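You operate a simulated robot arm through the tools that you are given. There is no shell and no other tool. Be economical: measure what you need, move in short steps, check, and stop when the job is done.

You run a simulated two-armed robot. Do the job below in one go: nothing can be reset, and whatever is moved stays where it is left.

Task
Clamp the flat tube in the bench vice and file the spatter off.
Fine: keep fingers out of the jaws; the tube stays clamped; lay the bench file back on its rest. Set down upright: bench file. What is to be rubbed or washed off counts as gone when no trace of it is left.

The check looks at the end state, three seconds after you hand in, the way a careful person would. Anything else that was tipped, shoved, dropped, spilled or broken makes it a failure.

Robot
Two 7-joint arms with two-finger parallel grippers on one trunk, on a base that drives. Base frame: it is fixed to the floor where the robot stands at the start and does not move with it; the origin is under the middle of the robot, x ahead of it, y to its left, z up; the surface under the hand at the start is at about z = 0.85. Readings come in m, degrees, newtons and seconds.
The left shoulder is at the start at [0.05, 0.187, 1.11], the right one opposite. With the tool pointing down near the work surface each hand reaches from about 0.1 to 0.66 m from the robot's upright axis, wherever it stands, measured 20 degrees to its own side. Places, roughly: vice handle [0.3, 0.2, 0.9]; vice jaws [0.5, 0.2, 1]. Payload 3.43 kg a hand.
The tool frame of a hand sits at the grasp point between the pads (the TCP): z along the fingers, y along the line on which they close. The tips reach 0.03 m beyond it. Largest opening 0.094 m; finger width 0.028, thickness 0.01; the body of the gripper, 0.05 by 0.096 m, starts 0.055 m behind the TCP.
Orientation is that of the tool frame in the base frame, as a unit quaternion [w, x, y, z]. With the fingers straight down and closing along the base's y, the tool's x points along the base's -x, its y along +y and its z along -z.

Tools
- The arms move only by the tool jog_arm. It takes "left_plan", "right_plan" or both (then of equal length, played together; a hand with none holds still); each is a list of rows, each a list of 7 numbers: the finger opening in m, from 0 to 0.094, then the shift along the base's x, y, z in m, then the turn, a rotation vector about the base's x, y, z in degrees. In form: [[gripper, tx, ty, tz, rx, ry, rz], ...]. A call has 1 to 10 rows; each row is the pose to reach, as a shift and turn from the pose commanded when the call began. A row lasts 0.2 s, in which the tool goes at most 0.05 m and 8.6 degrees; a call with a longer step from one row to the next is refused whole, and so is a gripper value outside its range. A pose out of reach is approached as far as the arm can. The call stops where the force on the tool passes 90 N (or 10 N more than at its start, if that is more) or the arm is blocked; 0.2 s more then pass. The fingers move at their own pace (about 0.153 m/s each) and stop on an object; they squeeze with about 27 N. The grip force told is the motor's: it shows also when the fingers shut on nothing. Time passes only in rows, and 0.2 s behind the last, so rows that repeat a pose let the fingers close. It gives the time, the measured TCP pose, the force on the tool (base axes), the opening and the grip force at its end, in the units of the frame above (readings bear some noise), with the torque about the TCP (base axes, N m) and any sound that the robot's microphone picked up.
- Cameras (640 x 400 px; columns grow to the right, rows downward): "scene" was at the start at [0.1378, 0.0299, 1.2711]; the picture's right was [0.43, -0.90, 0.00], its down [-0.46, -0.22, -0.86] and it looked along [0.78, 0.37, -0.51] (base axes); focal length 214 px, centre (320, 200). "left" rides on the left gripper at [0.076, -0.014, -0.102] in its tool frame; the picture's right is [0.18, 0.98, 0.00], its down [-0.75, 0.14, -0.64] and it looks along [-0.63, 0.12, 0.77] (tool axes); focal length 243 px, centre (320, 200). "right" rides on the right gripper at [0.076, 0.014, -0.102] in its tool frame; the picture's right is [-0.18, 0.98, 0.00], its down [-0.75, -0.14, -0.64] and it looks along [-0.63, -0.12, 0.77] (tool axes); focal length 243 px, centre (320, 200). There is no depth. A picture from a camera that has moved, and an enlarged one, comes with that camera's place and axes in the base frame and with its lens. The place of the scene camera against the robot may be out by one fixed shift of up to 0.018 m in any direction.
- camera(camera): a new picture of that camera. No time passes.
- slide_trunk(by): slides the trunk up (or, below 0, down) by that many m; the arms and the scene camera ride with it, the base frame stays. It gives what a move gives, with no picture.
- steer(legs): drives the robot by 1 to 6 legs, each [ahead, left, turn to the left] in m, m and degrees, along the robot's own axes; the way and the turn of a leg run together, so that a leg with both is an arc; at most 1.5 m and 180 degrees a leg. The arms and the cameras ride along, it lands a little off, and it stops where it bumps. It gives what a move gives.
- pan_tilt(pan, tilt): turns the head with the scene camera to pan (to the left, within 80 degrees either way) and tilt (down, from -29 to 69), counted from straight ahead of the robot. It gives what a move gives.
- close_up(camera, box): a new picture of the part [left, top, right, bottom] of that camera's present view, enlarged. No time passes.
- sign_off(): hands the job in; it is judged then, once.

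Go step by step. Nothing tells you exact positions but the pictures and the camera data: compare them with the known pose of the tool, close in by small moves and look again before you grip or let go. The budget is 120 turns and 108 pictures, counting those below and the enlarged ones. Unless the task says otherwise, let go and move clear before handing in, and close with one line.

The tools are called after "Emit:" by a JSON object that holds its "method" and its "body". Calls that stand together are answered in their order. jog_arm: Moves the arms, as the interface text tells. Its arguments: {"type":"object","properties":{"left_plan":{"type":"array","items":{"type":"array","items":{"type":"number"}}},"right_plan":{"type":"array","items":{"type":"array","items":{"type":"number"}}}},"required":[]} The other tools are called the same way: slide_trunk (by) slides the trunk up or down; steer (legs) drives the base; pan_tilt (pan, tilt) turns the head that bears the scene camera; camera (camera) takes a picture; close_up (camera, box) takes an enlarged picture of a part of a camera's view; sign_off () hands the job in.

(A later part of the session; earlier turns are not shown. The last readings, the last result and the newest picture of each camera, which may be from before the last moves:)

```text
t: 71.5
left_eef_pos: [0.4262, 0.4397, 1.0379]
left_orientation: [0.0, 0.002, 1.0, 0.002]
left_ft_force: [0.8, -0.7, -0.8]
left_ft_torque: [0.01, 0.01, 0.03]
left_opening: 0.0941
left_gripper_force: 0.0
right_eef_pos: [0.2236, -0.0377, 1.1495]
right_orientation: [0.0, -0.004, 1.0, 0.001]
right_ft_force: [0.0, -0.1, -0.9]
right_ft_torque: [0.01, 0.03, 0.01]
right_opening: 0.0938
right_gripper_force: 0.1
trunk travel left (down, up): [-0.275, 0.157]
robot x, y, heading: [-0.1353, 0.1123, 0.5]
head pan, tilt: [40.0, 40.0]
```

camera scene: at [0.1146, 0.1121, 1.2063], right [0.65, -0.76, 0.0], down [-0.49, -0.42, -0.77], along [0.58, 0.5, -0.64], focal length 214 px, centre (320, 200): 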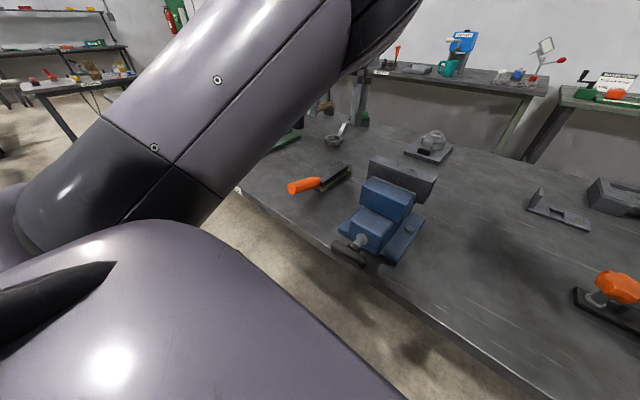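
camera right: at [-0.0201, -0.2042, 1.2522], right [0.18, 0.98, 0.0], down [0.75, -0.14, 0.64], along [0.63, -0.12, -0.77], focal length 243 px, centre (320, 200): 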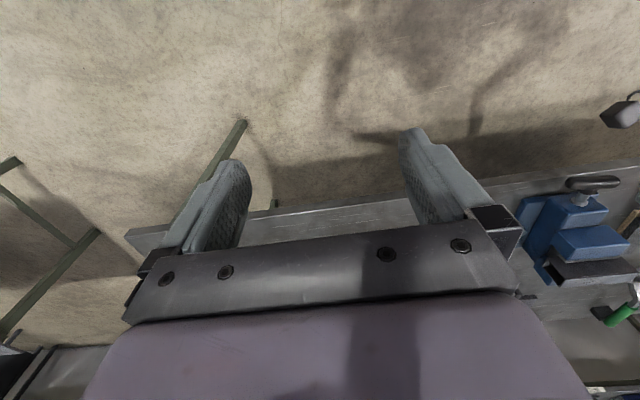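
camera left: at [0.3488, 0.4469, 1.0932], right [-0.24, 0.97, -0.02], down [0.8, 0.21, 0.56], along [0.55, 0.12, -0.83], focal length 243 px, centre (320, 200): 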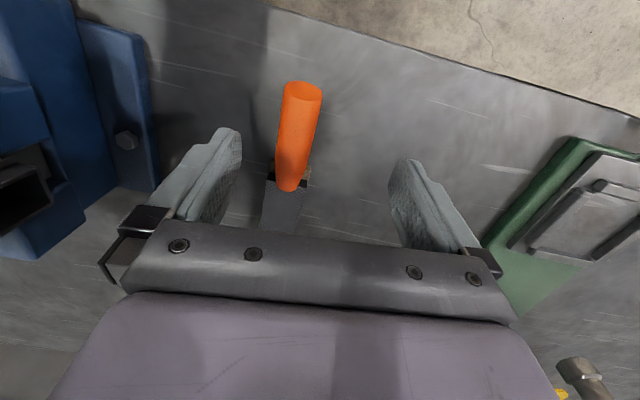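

Exactly level now. I lower above the handle and look.

Emit:
{"method": "jog_arm", "body": {"left_plan": [[0.07, 0, 0, -0.03, 0, 0, 0], [0.07, 0, 0, -0.06, 0, 0, 0], [0.07, 0, 0, -0.085, 0, 0, 0], [0.07, 0, 0, -0.085, 0, 0, 0]]}}

Emit:
{"method": "close_up", "body": {"camera": "left", "box": [220, 40, 420, 240]}}

Emit:
{"method": "close_up", "body": {"camera": "scene", "box": [300, 100, 460, 220]}}

```text
t: 72.5
left_eef_pos: [0.4249, 0.437, 0.9568]
left_orientation: [0.0, 0.003, 1.0, 0.003]
left_ft_force: [-0.4, -0.9, -0.7]
left_ft_torque: [-0.01, 0.01, 0.01]
left_opening: 0.0699
left_gripper_force: 0.1
right_eef_pos: [0.2228, -0.0376, 1.1491]
right_orientation: [0.0, -0.003, 1.0, 0.001]
right_ft_force: [0.4, 0.5, -0.6]
right_ft_torque: [0.01, -0.04, 0.01]
right_opening: 0.094
right_gripper_force: 0.0
trunk travel left (down, up): [-0.275, 0.157]
robot x, y, heading: [-0.1379, 0.1154, 0.7]
head pan, tilt: [40.0, 40.0]
```

```text
2.00 times, centred on (320, 140) of left
camera zoom: at [0.3485, 0.4227, 1.0594], right [-0.18, 0.98, 0.01], down [0.75, 0.13, 0.64], along [0.63, 0.12, -0.77], focal length 485 px, centre (320, 320)
```

zoom: 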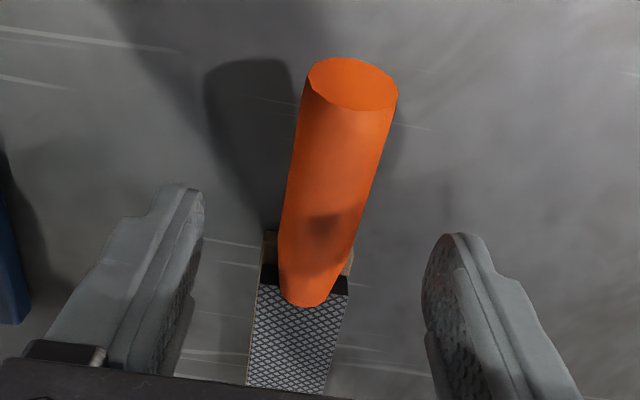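

```text
3.33 times, centred on (380, 160) of scene
camera zoom: at [-0.0146, 0.1611, 1.2064], right [0.65, -0.76, 0.0], down [-0.49, -0.42, -0.77], along [0.58, 0.5, -0.64], focal length 715 px, centre (120, 333)
```

zoom: 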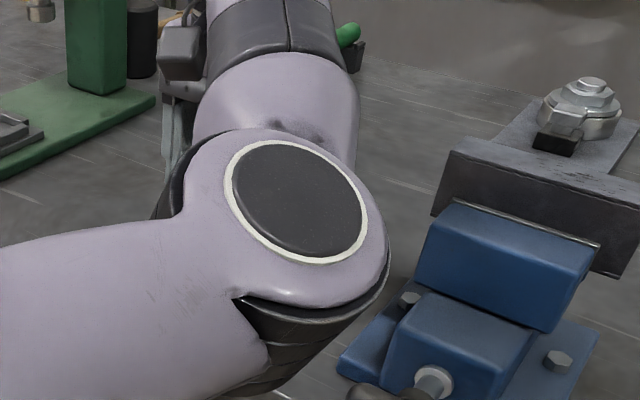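

The handle slopes up toward the robot (end z≈0.904, root z≈0.875) and lies right between the fingers. I go down onto it at x≈0.44 and close.

Emit:
{"method": "jog_arm", "body": {"left_plan": [[0.07, 0.008, 0.002, -0.02, 0, 0, 0], [0.07, 0.015, 0.003, -0.045, 0, 0, 0], [0.07, 0.015, 0.003, -0.064, 0, 0, 0], [0.07, 0.015, 0.003, -0.064, 0, 0, 0]]}}

Emit:
{"method": "close_up", "body": {"camera": "left", "box": [220, 40, 420, 240]}}

```text
t: 73.5
left_eef_pos: [0.4415, 0.4415, 0.8918]
left_orientation: [0.0, 0.002, 1.0, 0.003]
left_ft_force: [-0.4, 0.1, -0.4]
left_ft_torque: [0.0, -0.05, -0.02]
left_opening: 0.0702
left_gripper_force: 0.1
right_eef_pos: [0.2227, -0.0384, 1.1485]
right_orientation: [0.001, -0.004, 1.0, 0.0]
right_ft_force: [0.9, 0.3, -0.4]
right_ft_torque: [-0.02, -0.01, 0.01]
right_opening: 0.0938
right_gripper_force: 0.0
trunk travel left (down, up): [-0.275, 0.157]
robot x, y, heading: [-0.1338, 0.1155, 0.5]
head pan, tilt: [40.0, 40.0]
```

```text
2.00 times, centred on (320, 140) of left
camera zoom: at [0.3641, 0.4259, 0.9955], right [-0.18, 0.98, 0.01], down [0.75, 0.13, 0.64], along [0.63, 0.12, -0.77], focal length 485 px, centre (320, 320)
```

zoom: 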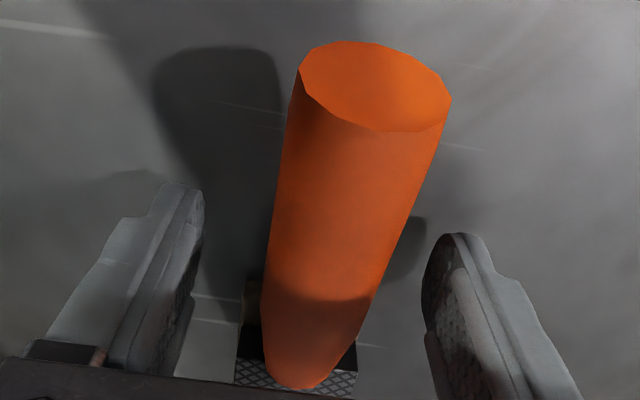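

Centred. Close, then lift slightly and check.

Emit:
{"method": "jog_arm", "body": {"left_plan": [[0.04, 0, 0, 0, 0, 0, 0], [0.01, 0, 0, 0, 0, 0, 0], [0.01, 0, 0, 0, 0, 0, 0], [0.01, 0, 0, 0, 0, 0, 0], [0.01, 0, 0, 0.02, 0, 0, 0], [0.01, 0, 0, 0.05, 0, 0, 0], [0.01, 0, 0, 0.09, 0, 0, 0], [0.01, 0, 0, 0.13, 0, 0, 0], [0.01, 0, 0, 0.16, 0, 0, 0]]}}

Emit:
{"method": "camera", "body": {"camera": "left"}}

Emit:
{"method": "camera", "body": {"camera": "scene"}}

```text
t: 75.5
left_eef_pos: [0.4406, 0.4428, 1.0511]
left_orientation: [0.0, 0.003, 1.0, 0.003]
left_ft_force: [0.1, -0.2, -5.8]
left_ft_torque: [0.02, 0.46, 0.01]
left_opening: 0.031
left_gripper_force: 27.3
right_eef_pos: [0.2237, -0.0364, 1.1484]
right_orientation: [0.0, -0.003, 1.0, 0.0]
right_ft_force: [0.0, -0.1, 0.2]
right_ft_torque: [0.01, 0.01, 0.02]
right_opening: 0.0939
right_gripper_force: 0.2
trunk travel left (down, up): [-0.275, 0.157]
robot x, y, heading: [-0.134, 0.1105, 0.4]
head pan, tilt: [40.0, 40.0]
```

```text
48 pictures are left
camera left: at [0.3651, 0.4276, 1.1561], right [-0.18, 0.98, 0.0], down [0.75, 0.13, 0.64], along [0.63, 0.12, -0.77], focal length 243 px, centre (320, 200)
```

left: 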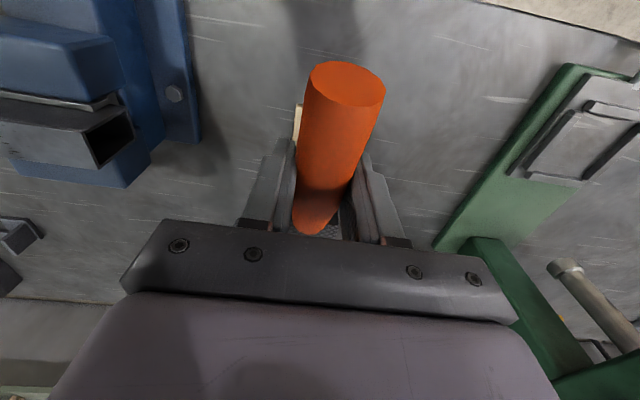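

```text
47 pictures are left
camera scene: at [-0.0145, 0.1613, 1.2063], right [0.65, -0.76, 0.0], down [-0.49, -0.42, -0.77], along [0.58, 0.5, -0.64], focal length 214 px, centre (320, 200)
```

scene: 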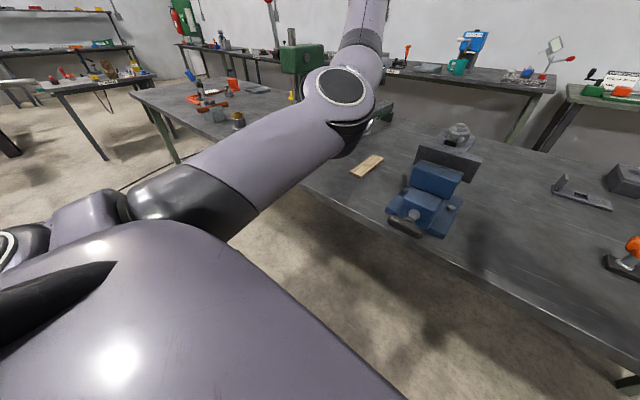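

File is in hand, its rest stays on the bench. I raise it, drive right to bring it over the tube, and set the right hand as an observer later.

Emit:
{"method": "jog_arm", "body": {"left_plan": [[0.01, -0.01, 0, 0.03, 0, 0, 0], [0.01, -0.03, 0, 0.05, 0, 0, 0], [0.01, -0.05, 0, 0.05, 0, 0, 0], [0.01, -0.055, 0, 0.05, 0, 0, 0]]}}

Emit:
{"method": "steer", "body": {"legs": [[0, -0.2, 0]]}}

Emit:
{"method": "camera", "body": {"camera": "left"}}

Emit:
{"method": "camera", "body": {"camera": "right"}}

```text
t: 76.5
left_eef_pos: [0.3854, 0.4433, 1.1037]
left_orientation: [-0.001, 0.002, 1.0, 0.003]
left_ft_force: [0.2, 0.1, -5.4]
left_ft_torque: [-0.05, 0.47, 0.03]
left_opening: 0.0308
left_gripper_force: 26.6
right_eef_pos: [0.2244, -0.0371, 1.15]
right_orientation: [0.0, -0.003, 1.0, 0.0]
right_ft_force: [0.3, 0.5, -0.5]
right_ft_torque: [0.01, 0.0, -0.06]
right_opening: 0.0941
right_gripper_force: 0.0
trunk travel left (down, up): [-0.275, 0.157]
robot x, y, heading: [-0.1363, 0.1152, 0.6]
head pan, tilt: [40.0, 40.0]
```

```text
t: 78.9
left_eef_pos: [0.3873, 0.2419, 1.1029]
left_orientation: [0.0, 0.002, 1.0, 0.003]
left_ft_force: [0.2, 0.4, -4.5]
left_ft_torque: [0.0, 0.48, 0.04]
left_opening: 0.0308
left_gripper_force: 26.5
right_eef_pos: [0.2247, -0.2379, 1.1501]
right_orientation: [0.0, -0.003, 1.0, 0.001]
right_ft_force: [0.0, -0.3, 0.2]
right_ft_torque: [0.0, 0.0, 0.01]
right_opening: 0.0941
right_gripper_force: 0.0
trunk travel left (down, up): [-0.275, 0.157]
robot x, y, heading: [-0.136, -0.0867, 0.3]
head pan, tilt: [40.0, 40.0]
```

```text
46 pictures are left
camera left: at [0.3113, 0.2272, 1.2069], right [-0.18, 0.98, 0.01], down [0.75, 0.13, 0.64], along [0.63, 0.12, -0.77], focal length 243 px, centre (320, 200)
```

left: 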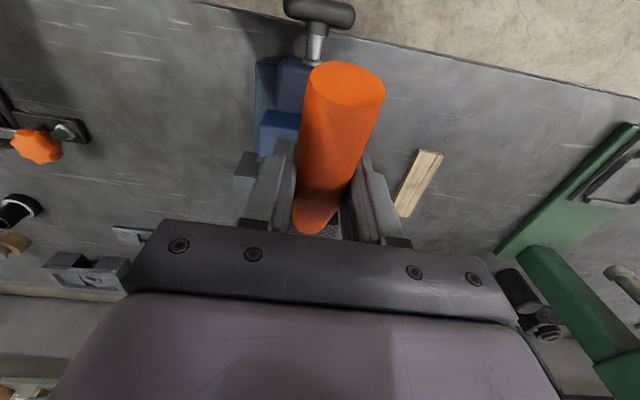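

```text
45 pictures are left
camera right: at [0.1489, -0.2251, 1.252], right [0.18, 0.98, 0.0], down [0.75, -0.14, 0.64], along [0.63, -0.11, -0.77], focal length 243 px, centre (320, 200)
```

right: 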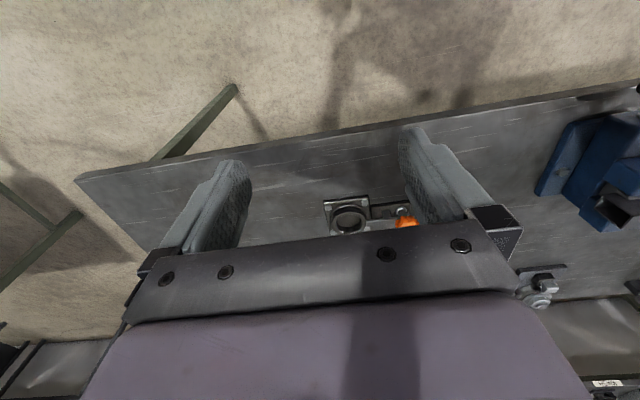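

Emit:
{"method": "pan_tilt", "body": {"pan": 35, "tilt": 28}}

Emit:
{"method": "camera", "body": {"camera": "scene"}}

```text
t: 79.6
left_eef_pos: [0.3871, 0.2412, 1.1042]
left_orientation: [-0.001, 0.002, 1.0, 0.003]
left_ft_force: [-1.3, 0.2, -5.1]
left_ft_torque: [0.01, 0.48, -0.01]
left_opening: 0.0311
left_gripper_force: 26.9
right_eef_pos: [0.2256, -0.2371, 1.1496]
right_orientation: [0.0, -0.003, 1.0, 0.0]
right_ft_force: [0.6, -0.3, 0.0]
right_ft_torque: [-0.02, 0.04, -0.02]
right_opening: 0.0939
right_gripper_force: 0.0
trunk travel left (down, up): [-0.275, 0.157]
robot x, y, heading: [-0.1359, -0.0824, 0.3]
head pan, tilt: [35.0, 28.0]
```

```text
44 pictures are left
camera scene: at [-0.0033, -0.0413, 1.2247], right [0.58, -0.82, 0.0], down [-0.38, -0.27, -0.88], along [0.72, 0.51, -0.47], focal length 214 px, centre (320, 200)
```

scene: 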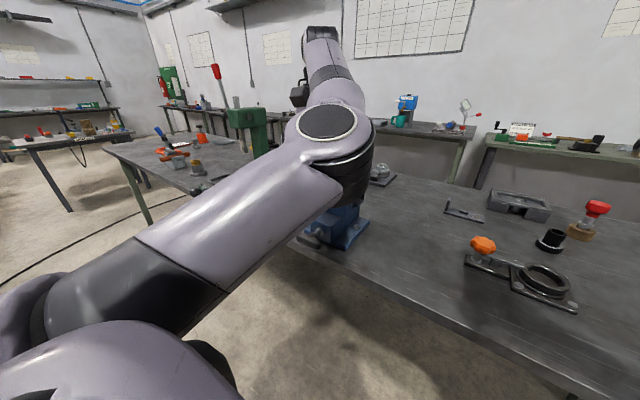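

The arm blocks the head view. I bring the right hand over to watch from the right side, as before.

Emit:
{"method": "jog_arm", "body": {"right_plan": [[0.094, 0.02, 0.04, 0, 0, 0, 0], [0.094, 0.04, 0.08, 0, 0, 0, 0], [0.094, 0.06, 0.12, 0, 0, 0, 0], [0.094, 0.08, 0.16, 0, 0, 0, 0], [0.094, 0.11, 0.2, 0.02, 0, 0, 0], [0.094, 0.12, 0.21, 0.03, 0, 0, 0]]}}

Emit:
{"method": "camera", "body": {"camera": "right"}}

```text
refused: row 5 steps farther than a row can; nothing moved
```

```text
43 pictures are left
camera right: at [0.1489, -0.225, 1.2521], right [0.18, 0.98, 0.0], down [0.75, -0.14, 0.64], along [0.63, -0.11, -0.77], focal length 243 px, centre (320, 200)
```

right: 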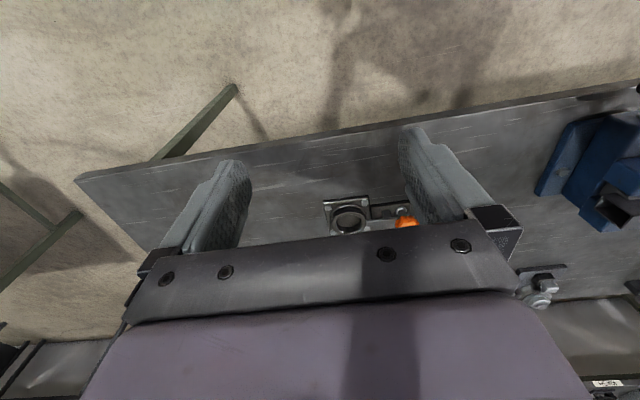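

Emit:
{"method": "jog_arm", "body": {"right_plan": [[0.094, 0.02, 0.04, 0, 0, 0, 0], [0.094, 0.04, 0.08, 0, 0, 0, 0], [0.094, 0.06, 0.12, 0, 0, 0, 0], [0.094, 0.08, 0.16, 0, 0, 0, 0], [0.094, 0.1, 0.19, 0.02, 0, 0, 0], [0.094, 0.12, 0.21, 0.03, 0, 0, 0]]}}

Emit:
{"method": "camera", "body": {"camera": "right"}}

```text
t: 81.2
left_eef_pos: [0.3889, 0.2416, 1.1019]
left_orientation: [-0.003, 0.003, 1.0, 0.002]
left_ft_force: [-0.9, 0.6, -5.5]
left_ft_torque: [-0.02, 0.48, -0.02]
left_opening: 0.0309
left_gripper_force: 27.2
right_eef_pos: [0.3476, -0.0941, 1.2024]
right_orientation: [0.004, 0.05, 0.997, 0.052]
right_ft_force: [-0.1, 0.0, -0.6]
right_ft_torque: [0.01, -0.04, -0.01]
right_opening: 0.0942
right_gripper_force: 0.1
right hand out of reach, approached as far as the arm can: row 6
trunk travel left (down, up): [-0.275, 0.157]
robot x, y, heading: [-0.1367, -0.0853, 0.2]
head pan, tilt: [35.0, 28.0]
stopped in row 6 (right hand): the arm was blocked; the commanded pose is now the measured one
```

```text
42 pictures are left
camera right: at [0.2717, -0.0834, 1.306], right [0.28, 0.95, 0.1], down [0.73, -0.28, 0.63], along [0.63, -0.1, -0.77], focal length 243 px, centre (320, 200)
```

right: 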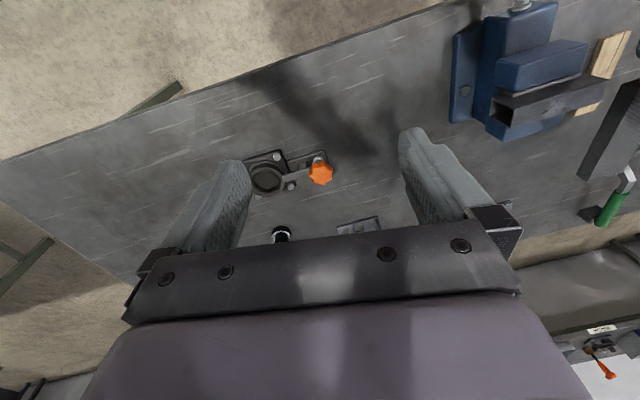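

Emit:
{"method": "close_up", "body": {"camera": "right", "box": [440, 0, 640, 180]}}

```text
2.22 times, centred on (540, 90) of right
camera zoom: at [0.2717, -0.0834, 1.306], right [0.28, 0.95, 0.1], down [0.73, -0.28, 0.63], along [0.63, -0.1, -0.77], focal length 539 px, centre (-169, 444)
```

zoom: 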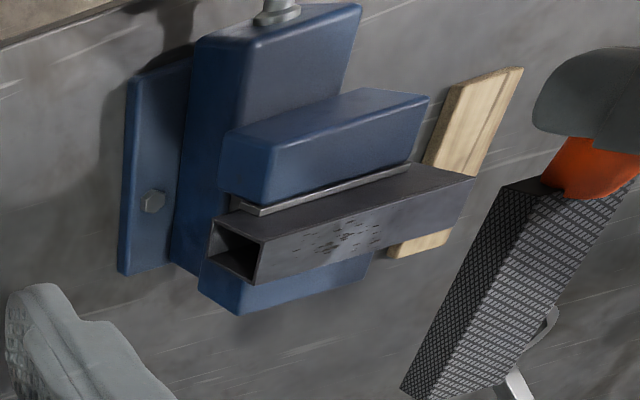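

The file is level; its underside is about 36 mm below the TCP, so contact should come at TCP z≈1.033. I lower over the spatter to 1.042.

Emit:
{"method": "jog_arm", "body": {"left_plan": [[0.01, -0.006, -0.01, -0.02, 0, 0, 0], [0.01, -0.012, -0.02, -0.04, 0, 0, 0], [0.01, -0.012, -0.02, -0.06, 0, 0, 0], [0.01, -0.012, -0.02, -0.06, 0, 0, 0]]}}

Emit:
{"method": "close_up", "body": {"camera": "right", "box": [440, 0, 640, 180]}}

```text
t: 82.2
left_eef_pos: [0.3881, 0.2428, 1.0653]
left_orientation: [0.0, -0.002, 1.0, 0.0]
left_ft_force: [-0.1, 0.5, -5.0]
left_ft_torque: [-0.02, 0.47, 0.0]
left_opening: 0.0309
left_gripper_force: 27.0
left hand out of reach, approached as far as the arm can: row 1, 2, 3, 4
right_eef_pos: [0.3468, -0.0942, 1.2017]
right_orientation: [0.004, 0.048, 0.998, 0.051]
right_ft_force: [-0.6, -0.3, -0.6]
right_ft_torque: [-0.02, 0.0, 0.01]
right_opening: 0.0939
right_gripper_force: 0.1
trunk travel left (down, up): [-0.275, 0.157]
robot x, y, heading: [-0.1334, -0.0849, 0.4]
head pan, tilt: [35.0, 28.0]
```

```text
2.22 times, centred on (540, 90) of right
camera zoom: at [0.2711, -0.0833, 1.3063], right [0.28, 0.95, 0.1], down [0.73, -0.28, 0.63], along [0.63, -0.1, -0.77], focal length 539 px, centre (-169, 444)
```

zoom: 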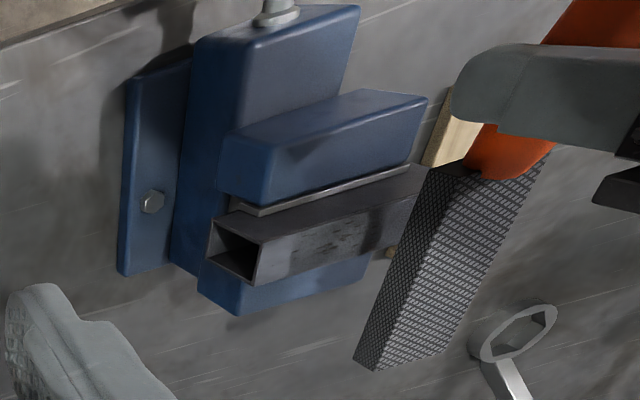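

The elbow is near its fold limit again; I back the base 0.1 m to have room for the strokes.

Emit:
{"method": "steer", "body": {"legs": [[-0.1, -0.03, 0]]}}

Emit:
{"method": "jog_arm", "body": {"left_plan": [[0.01, 0.03, 0.0, 0, 0, 0, 0], [0.01, 0.06, 0.0, 0, 0, 0, 0], [0.01, 0.087, 0.005, 0, 0, 0, 0], [0.01, 0.087, 0.01, -0.01, 0, 0, 0], [0.01, 0.087, 0.01, -0.022, 0, 0, 0], [0.01, 0.087, 0.01, -0.022, 0, 0, 0]]}}

```text
t: 83.4
left_eef_pos: [0.2881, 0.2113, 1.0651]
left_orientation: [-0.002, -0.001, 1.0, 0.001]
left_ft_force: [0.1, -0.5, -4.9]
left_ft_torque: [0.01, 0.46, 0.01]
left_opening: 0.0306
left_gripper_force: 26.5
right_eef_pos: [0.2455, -0.1251, 1.2032]
right_orientation: [0.005, 0.049, 0.997, 0.052]
right_ft_force: [0.1, 0.0, 0.1]
right_ft_torque: [0.0, -0.02, 0.0]
right_opening: 0.0944
right_gripper_force: 0.0
trunk travel left (down, up): [-0.275, 0.157]
robot x, y, heading: [-0.2354, -0.1159, 0.2]
head pan, tilt: [35.0, 28.0]
```

```text
t: 84.8
left_eef_pos: [0.3701, 0.2165, 1.0426]
left_orientation: [-0.001, -0.002, 1.0, 0.0]
left_ft_force: [0.0, 1.0, -5.7]
left_ft_torque: [-0.01, 0.47, 0.0]
left_opening: 0.0308
left_gripper_force: 27.2
left hand out of reach, approached as far as the arm can: row 3, 4, 5, 6
right_eef_pos: [0.2468, -0.1249, 1.2036]
right_orientation: [0.005, 0.05, 0.997, 0.052]
right_ft_force: [0.2, -0.1, 0.1]
right_ft_torque: [-0.03, -0.01, -0.01]
right_opening: 0.094
right_gripper_force: 0.0
trunk travel left (down, up): [-0.275, 0.157]
robot x, y, heading: [-0.2368, -0.1173, 0.3]
head pan, tilt: [35.0, 28.0]
```

Range found: rel x 0.52–0.61. I raise 2 cm and drive 0.04 m ahead so the work lies mid-range.

Emit:
{"method": "jog_arm", "body": {"left_plan": [[0.01, -0.01, 0.0, 0.02, 0, 0, 0]]}}

Emit:
{"method": "steer", "body": {"legs": [[0.04, 0.0, 0]]}}

Emit:
{"method": "jog_arm", "body": {"left_plan": [[0.01, -0.012, 0.005, 0, 0, 0, 0], [0.01, -0.025, 0.007, 0, 0, 0, 0], [0.01, -0.025, 0.007, -0.01, 0, 0, 0], [0.01, -0.025, 0.007, -0.02, 0, 0, 0], [0.01, -0.025, 0.007, -0.026, 0, 0, 0], [0.01, -0.025, 0.007, -0.028, 0, 0, 0]]}}

Emit:
{"method": "camera", "body": {"camera": "right"}}

```text
t: 85.2
left_eef_pos: [0.3625, 0.2176, 1.0614]
left_orientation: [-0.001, -0.002, 1.0, 0.001]
left_ft_force: [-0.2, -0.3, -4.7]
left_ft_torque: [-0.01, 0.49, 0.0]
left_opening: 0.0308
left_gripper_force: 27.5
right_eef_pos: [0.246, -0.1244, 1.2033]
right_orientation: [0.005, 0.05, 0.997, 0.053]
right_ft_force: [0.1, -1.0, -0.1]
right_ft_torque: [-0.01, 0.01, 0.0]
right_opening: 0.0939
right_gripper_force: 0.1
trunk travel left (down, up): [-0.275, 0.157]
robot x, y, heading: [-0.2336, -0.1162, 0.5]
head pan, tilt: [35.0, 28.0]
```

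```text
t: 86.1
left_eef_pos: [0.403, 0.2171, 1.0609]
left_orientation: [-0.003, -0.003, 1.0, 0.001]
left_ft_force: [0.5, -0.2, -5.0]
left_ft_torque: [0.01, 0.51, -0.03]
left_opening: 0.0307
left_gripper_force: 27.1
right_eef_pos: [0.2877, -0.1251, 1.2031]
right_orientation: [0.005, 0.049, 0.997, 0.052]
right_ft_force: [0.1, 1.1, -0.1]
right_ft_torque: [0.0, 0.05, -0.02]
right_opening: 0.0942
right_gripper_force: 0.1
trunk travel left (down, up): [-0.275, 0.157]
robot x, y, heading: [-0.1934, -0.1152, 0.0]
head pan, tilt: [35.0, 28.0]
```

```text
t: 87.5
left_eef_pos: [0.4072, 0.2283, 1.0412]
left_orientation: [-0.002, -0.002, 1.0, 0.001]
left_ft_force: [-1.0, 0.1, -4.7]
left_ft_torque: [0.0, 0.48, -0.01]
left_opening: 0.0308
left_gripper_force: 26.4
left hand out of reach, approached as far as the arm can: row 1, 2, 3, 4, 5, 6
right_eef_pos: [0.2862, -0.1252, 1.2035]
right_orientation: [0.005, 0.051, 0.997, 0.052]
right_ft_force: [0.2, -0.7, -0.1]
right_ft_torque: [0.01, -0.02, -0.03]
right_opening: 0.0941
right_gripper_force: 0.1
trunk travel left (down, up): [-0.275, 0.157]
robot x, y, heading: [-0.1924, -0.112, 0.3]
head pan, tilt: [35.0, 28.0]
```

```text
39 pictures are left
camera right: at [0.2109, -0.1147, 1.3067], right [0.28, 0.95, 0.1], down [0.73, -0.28, 0.63], along [0.63, -0.1, -0.77], focal length 243 px, centre (320, 200)
```

right: 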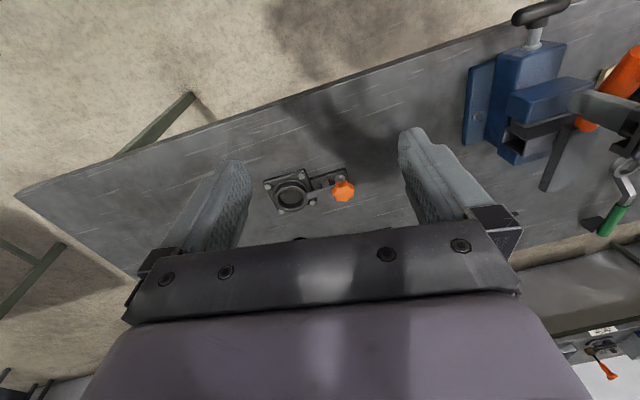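

This elbow posture leaves hardly any room. I raise the hand and swing it out to the left and back, to let the elbow fall into its original posture.

Emit:
{"method": "jog_arm", "body": {"left_plan": [[0.01, 0, 0, 0.03, 0, 0, 0], [0.01, 0, 0.01, 0.07, 0, 0, 0], [0.01, -0.01, 0.04, 0.1, 0, 0, 0], [0.01, -0.03, 0.08, 0.12, 0, 0, 0], [0.01, -0.06, 0.11, 0.14, 0, 0, 0], [0.01, -0.09, 0.14, 0.16, 0, 0, 0], [0.01, -0.12, 0.17, 0.17, 0, 0, 0], [0.01, -0.15, 0.2, 0.17, 0, 0, 0], [0.01, -0.18, 0.22, 0.17, 0, 0, 0]]}}

Emit:
{"method": "camera", "body": {"camera": "scene"}}

```text
t: 89.5
left_eef_pos: [0.2357, 0.4264, 1.2019]
left_orientation: [-0.003, -0.001, 1.0, 0.002]
left_ft_force: [0.0, -1.1, -4.9]
left_ft_torque: [0.0, 0.43, -0.01]
left_opening: 0.0263
left_gripper_force: 27.0
left hand out of reach, approached as far as the arm can: row 1, 2, 3, 4, 5, 6, 7, 8, 9
right_eef_pos: [0.2883, -0.1253, 1.2025]
right_orientation: [0.004, 0.05, 0.997, 0.052]
right_ft_force: [0.2, 0.1, -0.3]
right_ft_torque: [-0.03, 0.04, -0.01]
right_opening: 0.094
right_gripper_force: 0.0
trunk travel left (down, up): [-0.275, 0.157]
robot x, y, heading: [-0.1949, -0.1172, 0.0]
head pan, tilt: [35.0, 28.0]
```

```text
38 pictures are left
camera scene: at [-0.0622, -0.0728, 1.2246], right [0.58, -0.82, 0.0], down [-0.39, -0.27, -0.88], along [0.72, 0.51, -0.47], focal length 214 px, centre (320, 200)
```

scene: 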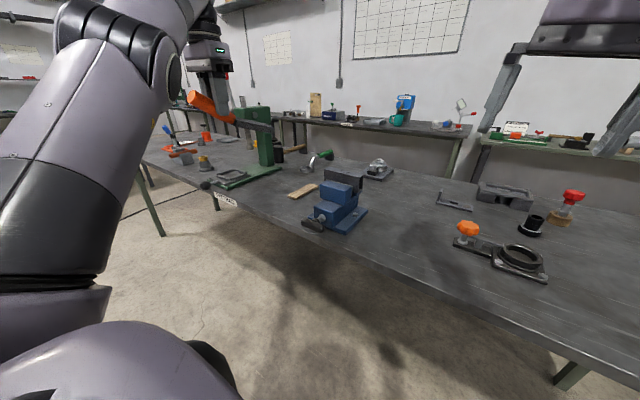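

Emit:
{"method": "close_up", "body": {"camera": "scene", "box": [160, 20, 300, 150]}}

Emit:
{"method": "camera", "body": {"camera": "left"}}

```text
3.08 times, centred on (230, 85) of scene
camera zoom: at [-0.0622, -0.0728, 1.2246], right [0.58, -0.82, 0.0], down [-0.39, -0.27, -0.88], along [0.72, 0.51, -0.47], focal length 660 px, centre (597, 554)
```

zoom: 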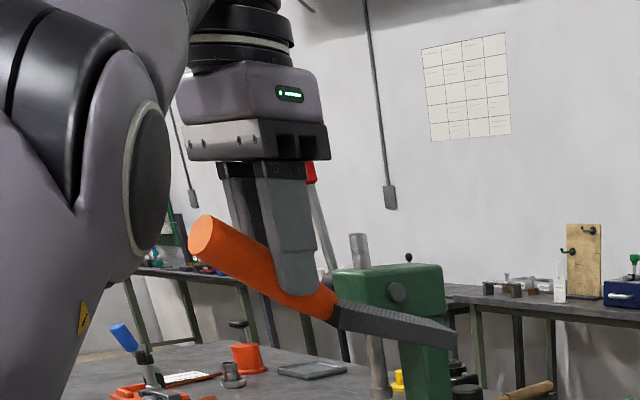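

```text
36 pictures are left
camera left: at [0.1596, 0.4114, 1.3064], right [-0.19, 0.98, 0.0], down [0.76, 0.14, 0.64], along [0.63, 0.12, -0.77], focal length 243 px, centre (320, 200)
```

left: 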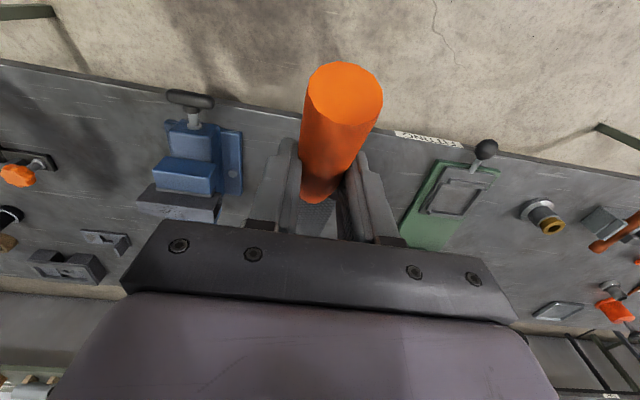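

The handle slid a little in the grip but is still held firmly. From this fresh posture I bring it back over the tube in gentle steps, first forward at height.

Emit:
{"method": "jog_arm", "body": {"left_plan": [[0.01, 0.03, -0.01, 0, 0, 0, 0], [0.01, 0.06, -0.03, 0, 0, 0, 0], [0.01, 0.09, -0.06, -0.01, 0, 0, 0], [0.01, 0.12, -0.09, -0.03, 0, 0, 0], [0.01, 0.135, -0.12, -0.05, 0, 0, 0], [0.01, 0.14, -0.15, -0.07, 0, 0, 0], [0.01, 0.14, -0.18, -0.09, 0, 0, 0], [0.01, 0.14, -0.2, -0.1, 0, 0, 0], [0.01, 0.14, -0.2, -0.1, 0, 0, 0]]}}

Emit:
{"method": "close_up", "body": {"camera": "right", "box": [440, 0, 640, 200]}}

```text
t: 91.5
left_eef_pos: [0.3715, 0.2284, 1.1054]
left_orientation: [-0.003, -0.001, 1.0, 0.0]
left_ft_force: [-0.5, -0.3, -4.1]
left_ft_torque: [-0.01, 0.42, -0.01]
left_opening: 0.0267
left_gripper_force: 27.3
left hand out of reach, approached as far as the arm can: row 1, 2, 3, 4, 5, 6
right_eef_pos: [0.2867, -0.1239, 1.2033]
right_orientation: [0.005, 0.049, 0.997, 0.052]
right_ft_force: [-0.5, 0.0, 0.4]
right_ft_torque: [-0.03, 0.0, 0.0]
right_opening: 0.0942
right_gripper_force: 0.1
trunk travel left (down, up): [-0.275, 0.157]
robot x, y, heading: [-0.1927, -0.1159, 0.4]
head pan, tilt: [35.0, 28.0]
```

```text
2.00 times, centred on (540, 100) of right
camera zoom: at [0.2108, -0.1143, 1.3068], right [0.28, 0.95, 0.1], down [0.73, -0.28, 0.63], along [0.63, -0.1, -0.77], focal length 485 px, centre (-120, 400)
```

zoom: 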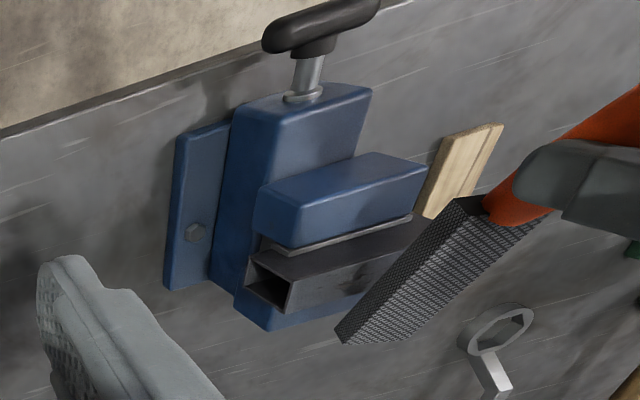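

The file has pitched about 17° nose-down in the grip. Pressing it down flat on the tube will level it again; I lower gently.

Emit:
{"method": "jog_arm", "body": {"left_plan": [[0.01, 0, 0, -0.01, 0, 0, 0], [0.01, 0, 0, -0.02, 0, 0, 0], [0.01, 0, 0, -0.03, 0, 0, 0], [0.01, 0, 0, -0.037, 0, 0, 0], [0.01, 0, 0, -0.044, 0, 0, 0], [0.01, 0, 0, -0.05, 0, 0, 0], [0.01, 0, 0, -0.055, 0, 0, 0], [0.01, 0, 0, -0.055, 0, 0, 0]]}}

Emit:
{"method": "close_up", "body": {"camera": "right", "box": [440, 0, 640, 200]}}

```text
t: 93.3
left_eef_pos: [0.3725, 0.2256, 1.0521]
left_orientation: [-0.002, -0.003, 1.0, 0.001]
left_ft_force: [-4.0, -0.3, 4.5]
left_ft_torque: [0.03, -0.64, 0.0]
left_opening: 0.0266
left_gripper_force: 26.7
right_eef_pos: [0.2862, -0.1254, 1.2042]
right_orientation: [0.006, 0.049, 0.997, 0.052]
right_ft_force: [-0.1, -0.7, 1.0]
right_ft_torque: [0.0, 0.02, 0.0]
right_opening: 0.0943
right_gripper_force: 0.0
trunk travel left (down, up): [-0.275, 0.157]
robot x, y, heading: [-0.1918, -0.1124, 0.0]
head pan, tilt: [35.0, 28.0]
```

```text
2.00 times, centred on (540, 100) of right
camera zoom: at [0.2094, -0.1151, 1.3072], right [0.28, 0.95, 0.1], down [0.73, -0.28, 0.63], along [0.63, -0.1, -0.77], focal length 485 px, centre (-120, 400)
```

zoom: 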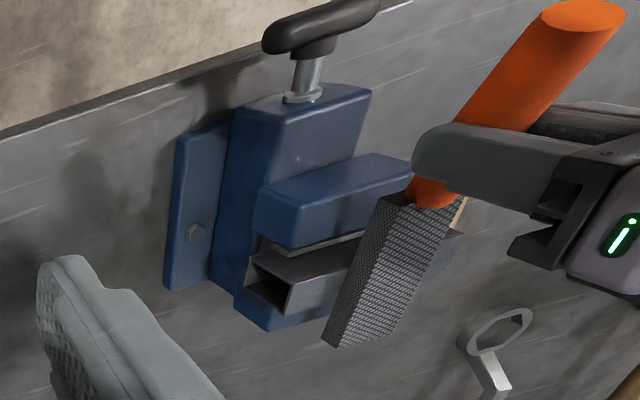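

It lies flat now (about 2°) with ~10 N on the tube. First strokes along x here.

Emit:
{"method": "jog_arm", "body": {"left_plan": [[0.01, 0.01, 0, -0.003, 0, 0, 0], [0.01, 0.025, 0, -0.003, 0, 0, 0], [0.01, 0.01, 0, -0.003, 0, 0, 0], [0.01, -0.008, 0, -0.003, 0, 0, 0], [0.01, -0.022, 0, -0.003, 0, 0, 0], [0.01, -0.008, 0, -0.003, 0, 0, 0], [0.01, 0.01, 0, -0.003, 0, 0, 0], [0.01, 0.025, 0, -0.003, 0, 0, 0], [0.01, 0.01, 0, -0.003, 0, 0, 0], [0.01, 0.0, 0, -0.003, 0, 0, 0]]}}

Emit:
{"method": "close_up", "body": {"camera": "right", "box": [440, 0, 640, 200]}}

```text
t: 95.5
left_eef_pos: [0.3728, 0.2277, 1.0482]
left_orientation: [-0.003, -0.001, 1.0, 0.002]
left_ft_force: [-0.1, -0.2, -4.7]
left_ft_torque: [-0.02, 0.47, 0.01]
left_opening: 0.0265
left_gripper_force: 27.1
right_eef_pos: [0.2866, -0.1251, 1.2038]
right_orientation: [0.005, 0.05, 0.997, 0.053]
right_ft_force: [-0.3, -0.9, -0.5]
right_ft_torque: [0.01, -0.05, -0.03]
right_opening: 0.0943
right_gripper_force: 0.0
trunk travel left (down, up): [-0.275, 0.157]
robot x, y, heading: [-0.1966, -0.115, -0.1]
head pan, tilt: [35.0, 28.0]
```

```text
2.00 times, centred on (540, 100) of right
camera zoom: at [0.2108, -0.1145, 1.3067], right [0.28, 0.95, 0.1], down [0.73, -0.28, 0.63], along [0.63, -0.1, -0.77], focal length 485 px, centre (-120, 400)
```

zoom: 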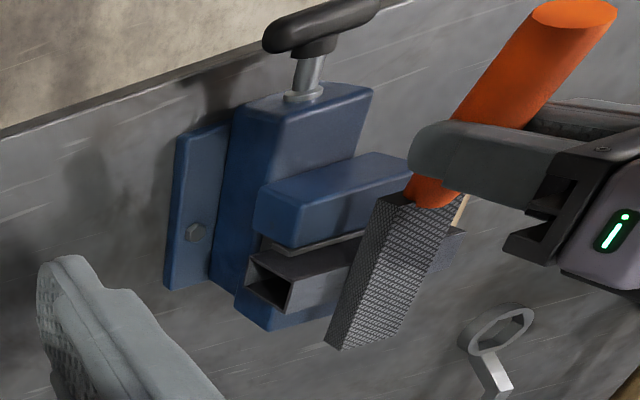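

Contact was lost as the file levelled; I press 6 mm lower and stroke again.

Emit:
{"method": "jog_arm", "body": {"left_plan": [[0.01, 0.0, 0, -0.006, 0, 0, 0], [0.01, 0.015, 0, -0.008, 0, 0, 0], [0.01, 0.03, 0, -0.008, 0, 0, 0], [0.01, 0.01, 0, -0.008, 0, 0, 0], [0.01, -0.01, 0, -0.008, 0, 0, 0], [0.01, -0.025, 0, -0.008, 0, 0, 0], [0.01, -0.01, 0, -0.008, 0, 0, 0], [0.01, 0.01, 0, -0.008, 0, 0, 0], [0.01, 0.03, 0, -0.008, 0, 0, 0], [0.01, 0.01, 0, -0.008, 0, 0, 0]]}}

Emit:
{"method": "close_up", "body": {"camera": "right", "box": [440, 0, 640, 200]}}

```text
t: 97.7
left_eef_pos: [0.3842, 0.2266, 1.0409]
left_orientation: [-0.001, -0.002, 1.0, 0.0]
left_ft_force: [1.3, -1.3, 5.0]
left_ft_torque: [-0.03, -0.33, -0.15]
left_opening: 0.027
left_gripper_force: 27.2
right_eef_pos: [0.286, -0.1257, 1.2032]
right_orientation: [0.006, 0.051, 0.997, 0.052]
right_ft_force: [0.2, -0.1, 0.1]
right_ft_torque: [-0.01, 0.0, -0.01]
right_opening: 0.0941
right_gripper_force: 0.1
trunk travel left (down, up): [-0.275, 0.157]
robot x, y, heading: [-0.1952, -0.1172, 0.3]
head pan, tilt: [35.0, 28.0]
```

```text
2.00 times, centred on (540, 100) of right
camera zoom: at [0.21, -0.1156, 1.307], right [0.28, 0.95, 0.1], down [0.73, -0.28, 0.63], along [0.63, -0.1, -0.77], focal length 485 px, centre (-120, 400)
```

zoom: 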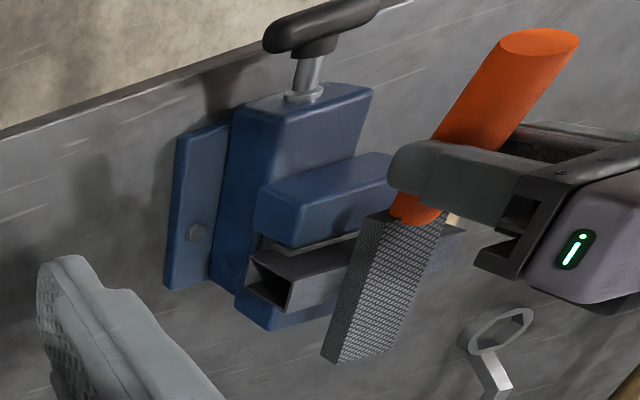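

Good: about 10 N at this height. Now zigzag strokes toward the right end of the spatter, then the left.

Emit:
{"method": "jog_arm", "body": {"left_plan": [[0.01, -0.01, -0.01, 0, 0, 0, 0], [0.01, -0.03, -0.018, 0, 0, 0, 0], [0.01, -0.01, -0.024, 0, 0, 0, 0], [0.01, 0.015, -0.028, 0, 0, 0, 0], [0.01, -0.01, -0.032, -0.001, 0, 0, 0], [0.01, -0.03, -0.036, -0.001, 0, 0, 0], [0.01, -0.01, -0.036, -0.001, 0, 0, 0], [0.01, 0.015, -0.036, -0.001, 0, 0, 0], [0.01, -0.01, -0.03, -0.001, 0, 0, 0], [0.01, -0.02, -0.02, -0.001, 0, 0, 0]]}}

Emit:
{"method": "jog_arm", "body": {"left_plan": [[0.01, 0.01, 0.01, 0, 0, 0, 0], [0.01, 0.03, 0.02, 0, 0, 0, 0], [0.01, 0.01, 0.03, 0, 0, 0, 0], [0.01, -0.01, 0.04, 0, 0, 0, 0], [0.01, 0.01, 0.044, 0, 0, 0, 0], [0.01, 0.03, 0.048, -0.001, 0, 0, 0], [0.01, 0.01, 0.052, -0.001, 0, 0, 0], [0.01, -0.01, 0.055, -0.001, 0, 0, 0], [0.01, 0.01, 0.05, -0.001, 0, 0, 0], [0.01, 0.03, 0.045, -0.001, 0, 0, 0]]}}

Emit:
{"method": "close_up", "body": {"camera": "right", "box": [440, 0, 640, 200]}}

```text
t: 99.9
left_eef_pos: [0.3622, 0.2069, 1.0387]
left_orientation: [-0.003, -0.001, 1.0, 0.001]
left_ft_force: [1.9, -0.7, 1.8]
left_ft_torque: [-0.05, -0.26, -0.09]
left_opening: 0.0268
left_gripper_force: 26.4
right_eef_pos: [0.2874, -0.1255, 1.2045]
right_orientation: [0.005, 0.049, 0.997, 0.052]
right_ft_force: [0.6, -0.4, -0.2]
right_ft_torque: [-0.01, 0.02, 0.01]
right_opening: 0.0936
right_gripper_force: 0.0
trunk travel left (down, up): [-0.275, 0.157]
robot x, y, heading: [-0.1956, -0.1177, 0.0]
head pan, tilt: [35.0, 28.0]
```

```text
t: 102.1
left_eef_pos: [0.3925, 0.2535, 1.042]
left_orientation: [-0.001, -0.004, 1.0, 0.002]
left_ft_force: [-5.0, 2.6, 6.7]
left_ft_torque: [0.03, -0.1, 0.14]
left_opening: 0.0267
left_gripper_force: 27.1
right_eef_pos: [0.2855, -0.1257, 1.2048]
right_orientation: [0.006, 0.049, 0.997, 0.053]
right_ft_force: [0.8, 0.1, 0.2]
right_ft_torque: [0.03, -0.02, -0.03]
right_opening: 0.0939
right_gripper_force: 0.0
trunk travel left (down, up): [-0.275, 0.157]
robot x, y, heading: [-0.1928, -0.1188, 0.3]
head pan, tilt: [35.0, 28.0]
```

```text
2.00 times, centred on (540, 100) of right
camera zoom: at [0.2088, -0.1148, 1.3076], right [0.28, 0.95, 0.1], down [0.73, -0.28, 0.63], along [0.63, -0.1, -0.77], focal length 485 px, centre (-120, 400)
```

zoom: 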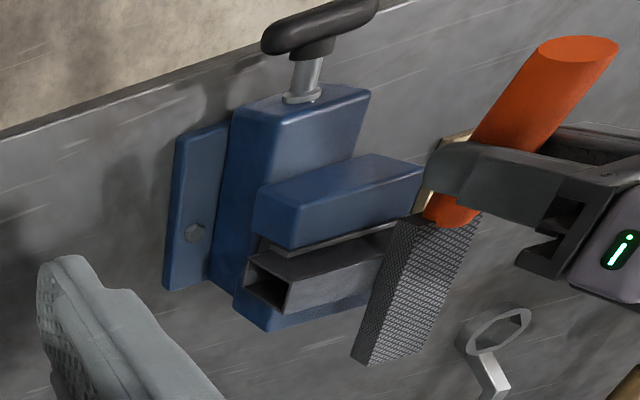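

The uncovered part looks clean. I lift and shift the file left to inspect the whole face.

Emit:
{"method": "jog_arm", "body": {"left_plan": [[0.01, 0, 0, 0.01, 0, 0, 0], [0.01, 0, 0, 0.03, 0, 0, 0], [0.01, 0, 0.02, 0.05, 0, 0, 0], [0.01, 0, 0.04, 0.05, 0, 0, 0], [0.01, 0, 0.06, 0.05, 0, 0, 0], [0.01, 0, 0.08, 0.05, 0, 0, 0]]}}

Emit:
{"method": "close_up", "body": {"camera": "right", "box": [490, 80, 600, 170]}}

Emit:
{"method": "close_up", "body": {"camera": "right", "box": [500, 0, 640, 140]}}

```text
t: 103.5
left_eef_pos: [0.3712, 0.3183, 1.0776]
left_orientation: [-0.003, -0.002, 1.0, 0.001]
left_ft_force: [-0.1, -0.6, -4.1]
left_ft_torque: [0.01, 0.49, -0.03]
left_opening: 0.0268
left_gripper_force: 27.3
left hand out of reach, approached as far as the arm can: row 3, 4, 5, 6
right_eef_pos: [0.2878, -0.125, 1.2031]
right_orientation: [0.004, 0.05, 0.997, 0.052]
right_ft_force: [0.1, 0.5, -0.1]
right_ft_torque: [0.0, -0.01, 0.0]
right_opening: 0.0938
right_gripper_force: 0.0
trunk travel left (down, up): [-0.275, 0.157]
robot x, y, heading: [-0.193, -0.1158, 0.1]
head pan, tilt: [35.0, 28.0]
```

```text
4.44 times, centred on (545, 125) of right
camera zoom: at [0.2117, -0.1145, 1.3063], right [0.28, 0.95, 0.1], down [0.73, -0.28, 0.63], along [0.63, -0.1, -0.77], focal length 1078 px, centre (-680, 533)
```

zoom: 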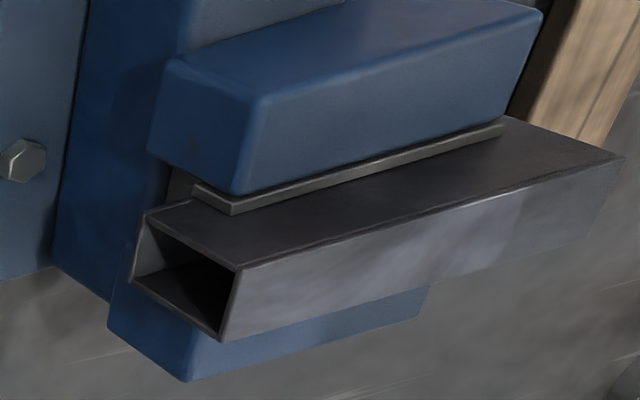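

```text
2.86 times, centred on (570, 70) of right
camera zoom: at [0.2117, -0.1145, 1.3063], right [0.28, 0.95, 0.1], down [0.73, -0.28, 0.63], along [0.63, -0.1, -0.77], focal length 693 px, centre (-394, 571)
```

zoom: 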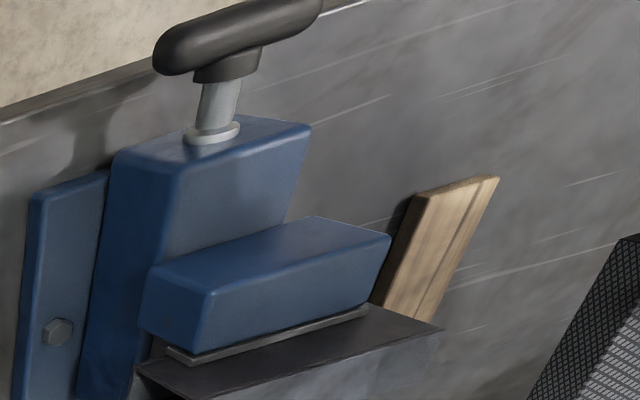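

The face is clean and the tube did not move. Now back to the rest: I drive to where I picked the file up.

Emit:
{"method": "steer", "body": {"legs": [[0.0, 0.22, 0], [0.06, 0, 0]]}}

Emit:
{"method": "camera", "body": {"camera": "left"}}

Emit:
{"method": "close_up", "body": {"camera": "right", "box": [400, 0, 640, 200]}}

```text
t: 106.6
left_eef_pos: [0.4303, 0.5332, 1.0777]
left_orientation: [-0.002, 0.0, 1.0, 0.002]
left_ft_force: [1.0, -0.2, -5.4]
left_ft_torque: [-0.01, 0.49, 0.02]
left_opening: 0.0268
left_gripper_force: 26.9
right_eef_pos: [0.3465, 0.0915, 1.2026]
right_orientation: [0.004, 0.051, 0.997, 0.052]
right_ft_force: [0.0, -0.1, 0.3]
right_ft_torque: [0.02, 0.0, 0.0]
right_opening: 0.094
right_gripper_force: 0.0
trunk travel left (down, up): [-0.275, 0.157]
robot x, y, heading: [-0.1358, 0.1035, -0.1]
head pan, tilt: [35.0, 28.0]
```

```text
28 pictures are left
camera left: at [0.3551, 0.519, 1.182], right [-0.18, 0.98, 0.0], down [0.76, 0.14, 0.64], along [0.63, 0.12, -0.77], focal length 243 px, centre (320, 200)
```

left: 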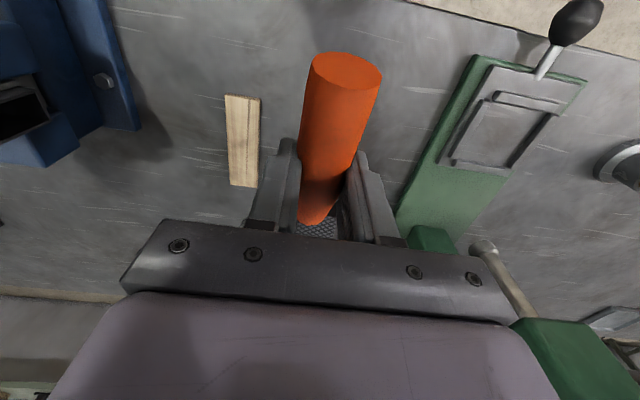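

```text
2.00 times, centred on (520, 100) of right
camera zoom: at [0.2702, 0.1019, 1.3063], right [0.28, 0.95, 0.1], down [0.73, -0.28, 0.63], along [0.63, -0.1, -0.77], focal length 485 px, centre (-80, 400)
```

zoom: 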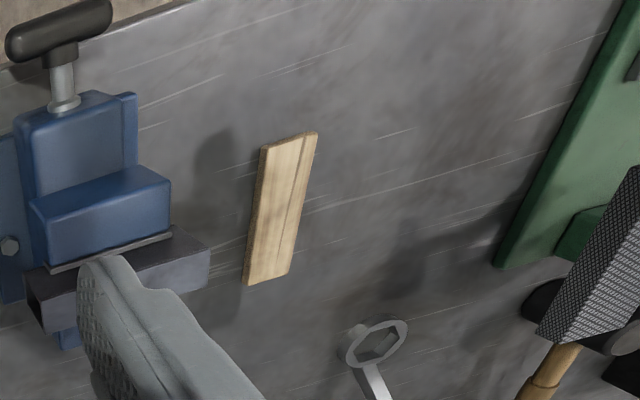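

The rest is at x 0.467–0.611, y 0.421–0.464; the file body centre is about 96 mm ahead of the TCP. I move to TCP (0.443, 0.442) and start down.

Emit:
{"method": "jog_arm", "body": {"left_plan": [[0.01, 0.003, -0.02, 0, 0, 0, 0], [0.01, 0.006, -0.045, 0, 0, 0, 0], [0.01, 0.01, -0.07, 0, 0, 0, 0], [0.01, 0.0125, -0.091, 0, 0, 0, 0], [0.01, 0.0125, -0.091, -0.03, 0, 0, 0], [0.01, 0.0125, -0.091, -0.06, 0, 0, 0], [0.01, 0.0125, -0.091, -0.09, 0, 0, 0], [0.01, 0.0125, -0.091, -0.13, 0, 0, 0], [0.01, 0.0125, -0.091, -0.13, 0, 0, 0]]}}

Emit:
{"method": "camera", "body": {"camera": "left"}}

Emit:
{"method": "close_up", "body": {"camera": "right", "box": [440, 0, 640, 200]}}

```text
t: 108.6
left_eef_pos: [0.443, 0.4411, 0.948]
left_orientation: [-0.002, -0.001, 1.0, 0.001]
left_ft_force: [-0.5, -0.9, -5.3]
left_ft_torque: [-0.04, 0.47, -0.02]
left_opening: 0.0266
left_gripper_force: 27.0
right_eef_pos: [0.3451, 0.0913, 1.2033]
right_orientation: [0.005, 0.053, 0.997, 0.053]
right_ft_force: [-0.5, -0.5, 0.0]
right_ft_torque: [-0.04, 0.02, -0.03]
right_opening: 0.0938
right_gripper_force: 0.0
trunk travel left (down, up): [-0.275, 0.157]
robot x, y, heading: [-0.1368, 0.0987, -0.1]
head pan, tilt: [35.0, 28.0]
```

```text
26 pictures are left
camera left: at [0.3669, 0.4255, 1.0525], right [-0.18, 0.98, 0.0], down [0.76, 0.14, 0.64], along [0.63, 0.12, -0.77], focal length 243 px, centre (320, 200)
```

left: 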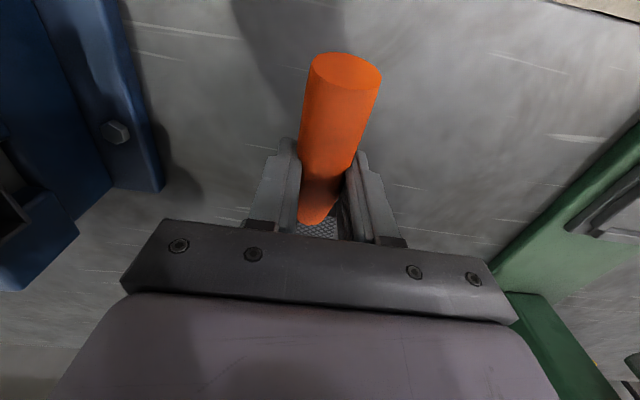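

```text
2.00 times, centred on (540, 100) of right
camera zoom: at [0.2694, 0.1016, 1.3067], right [0.28, 0.95, 0.1], down [0.73, -0.28, 0.63], along [0.63, -0.1, -0.77], focal length 485 px, centre (-120, 400)
```

zoom: 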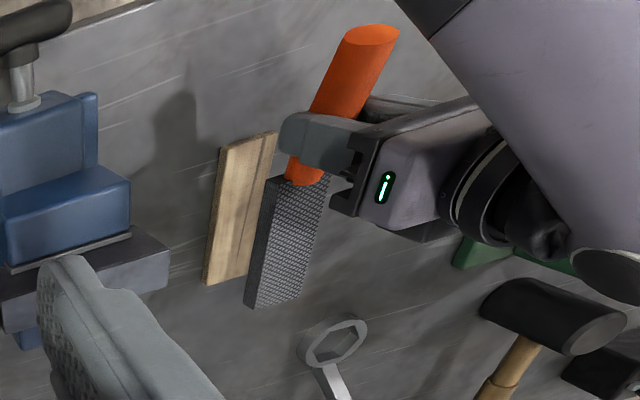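

The file is level, its underside 37 mm below the TCP and squarely above the rest. I lower to just above, then in small steps.

Emit:
{"method": "jog_arm", "body": {"left_plan": [[0.01, -0.003, 0.001, -0.02, 0, 0, 0], [0.01, -0.003, 0.001, -0.038, 0, 0, 0], [0.01, -0.003, 0.001, -0.044, 0, 0, 0], [0.01, -0.003, 0.001, -0.048, 0, 0, 0], [0.01, -0.003, 0.001, -0.05, 0, 0, 0], [0.01, -0.003, 0.001, -0.05, 0, 0, 0]]}}

Emit:
{"method": "close_up", "body": {"camera": "right", "box": [440, 0, 640, 200]}}

```text
t: 110.0
left_eef_pos: [0.4391, 0.4436, 0.8998]
left_orientation: [-0.001, 0.0, 1.0, 0.002]
left_ft_force: [-0.3, 0.1, 3.3]
left_ft_torque: [-0.1, 0.21, -0.05]
left_opening: 0.0265
left_gripper_force: 26.5
right_eef_pos: [0.3454, 0.0908, 1.2048]
right_orientation: [0.005, 0.052, 0.997, 0.052]
right_ft_force: [0.6, 0.0, 0.5]
right_ft_torque: [0.02, -0.01, 0.02]
right_opening: 0.094
right_gripper_force: 0.0
trunk travel left (down, up): [-0.275, 0.157]
robot x, y, heading: [-0.1366, 0.1044, 0.0]
head pan, tilt: [35.0, 28.0]
```

```text
2.00 times, centred on (540, 100) of right
camera zoom: at [0.2685, 0.1012, 1.3072], right [0.28, 0.95, 0.1], down [0.72, -0.28, 0.63], along [0.63, -0.1, -0.77], focal length 485 px, centre (-120, 400)
```

zoom: 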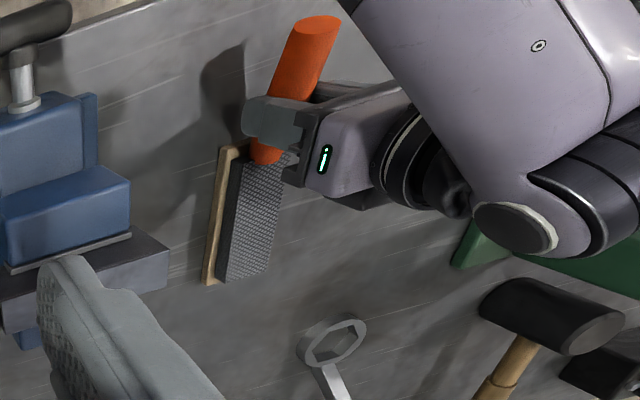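

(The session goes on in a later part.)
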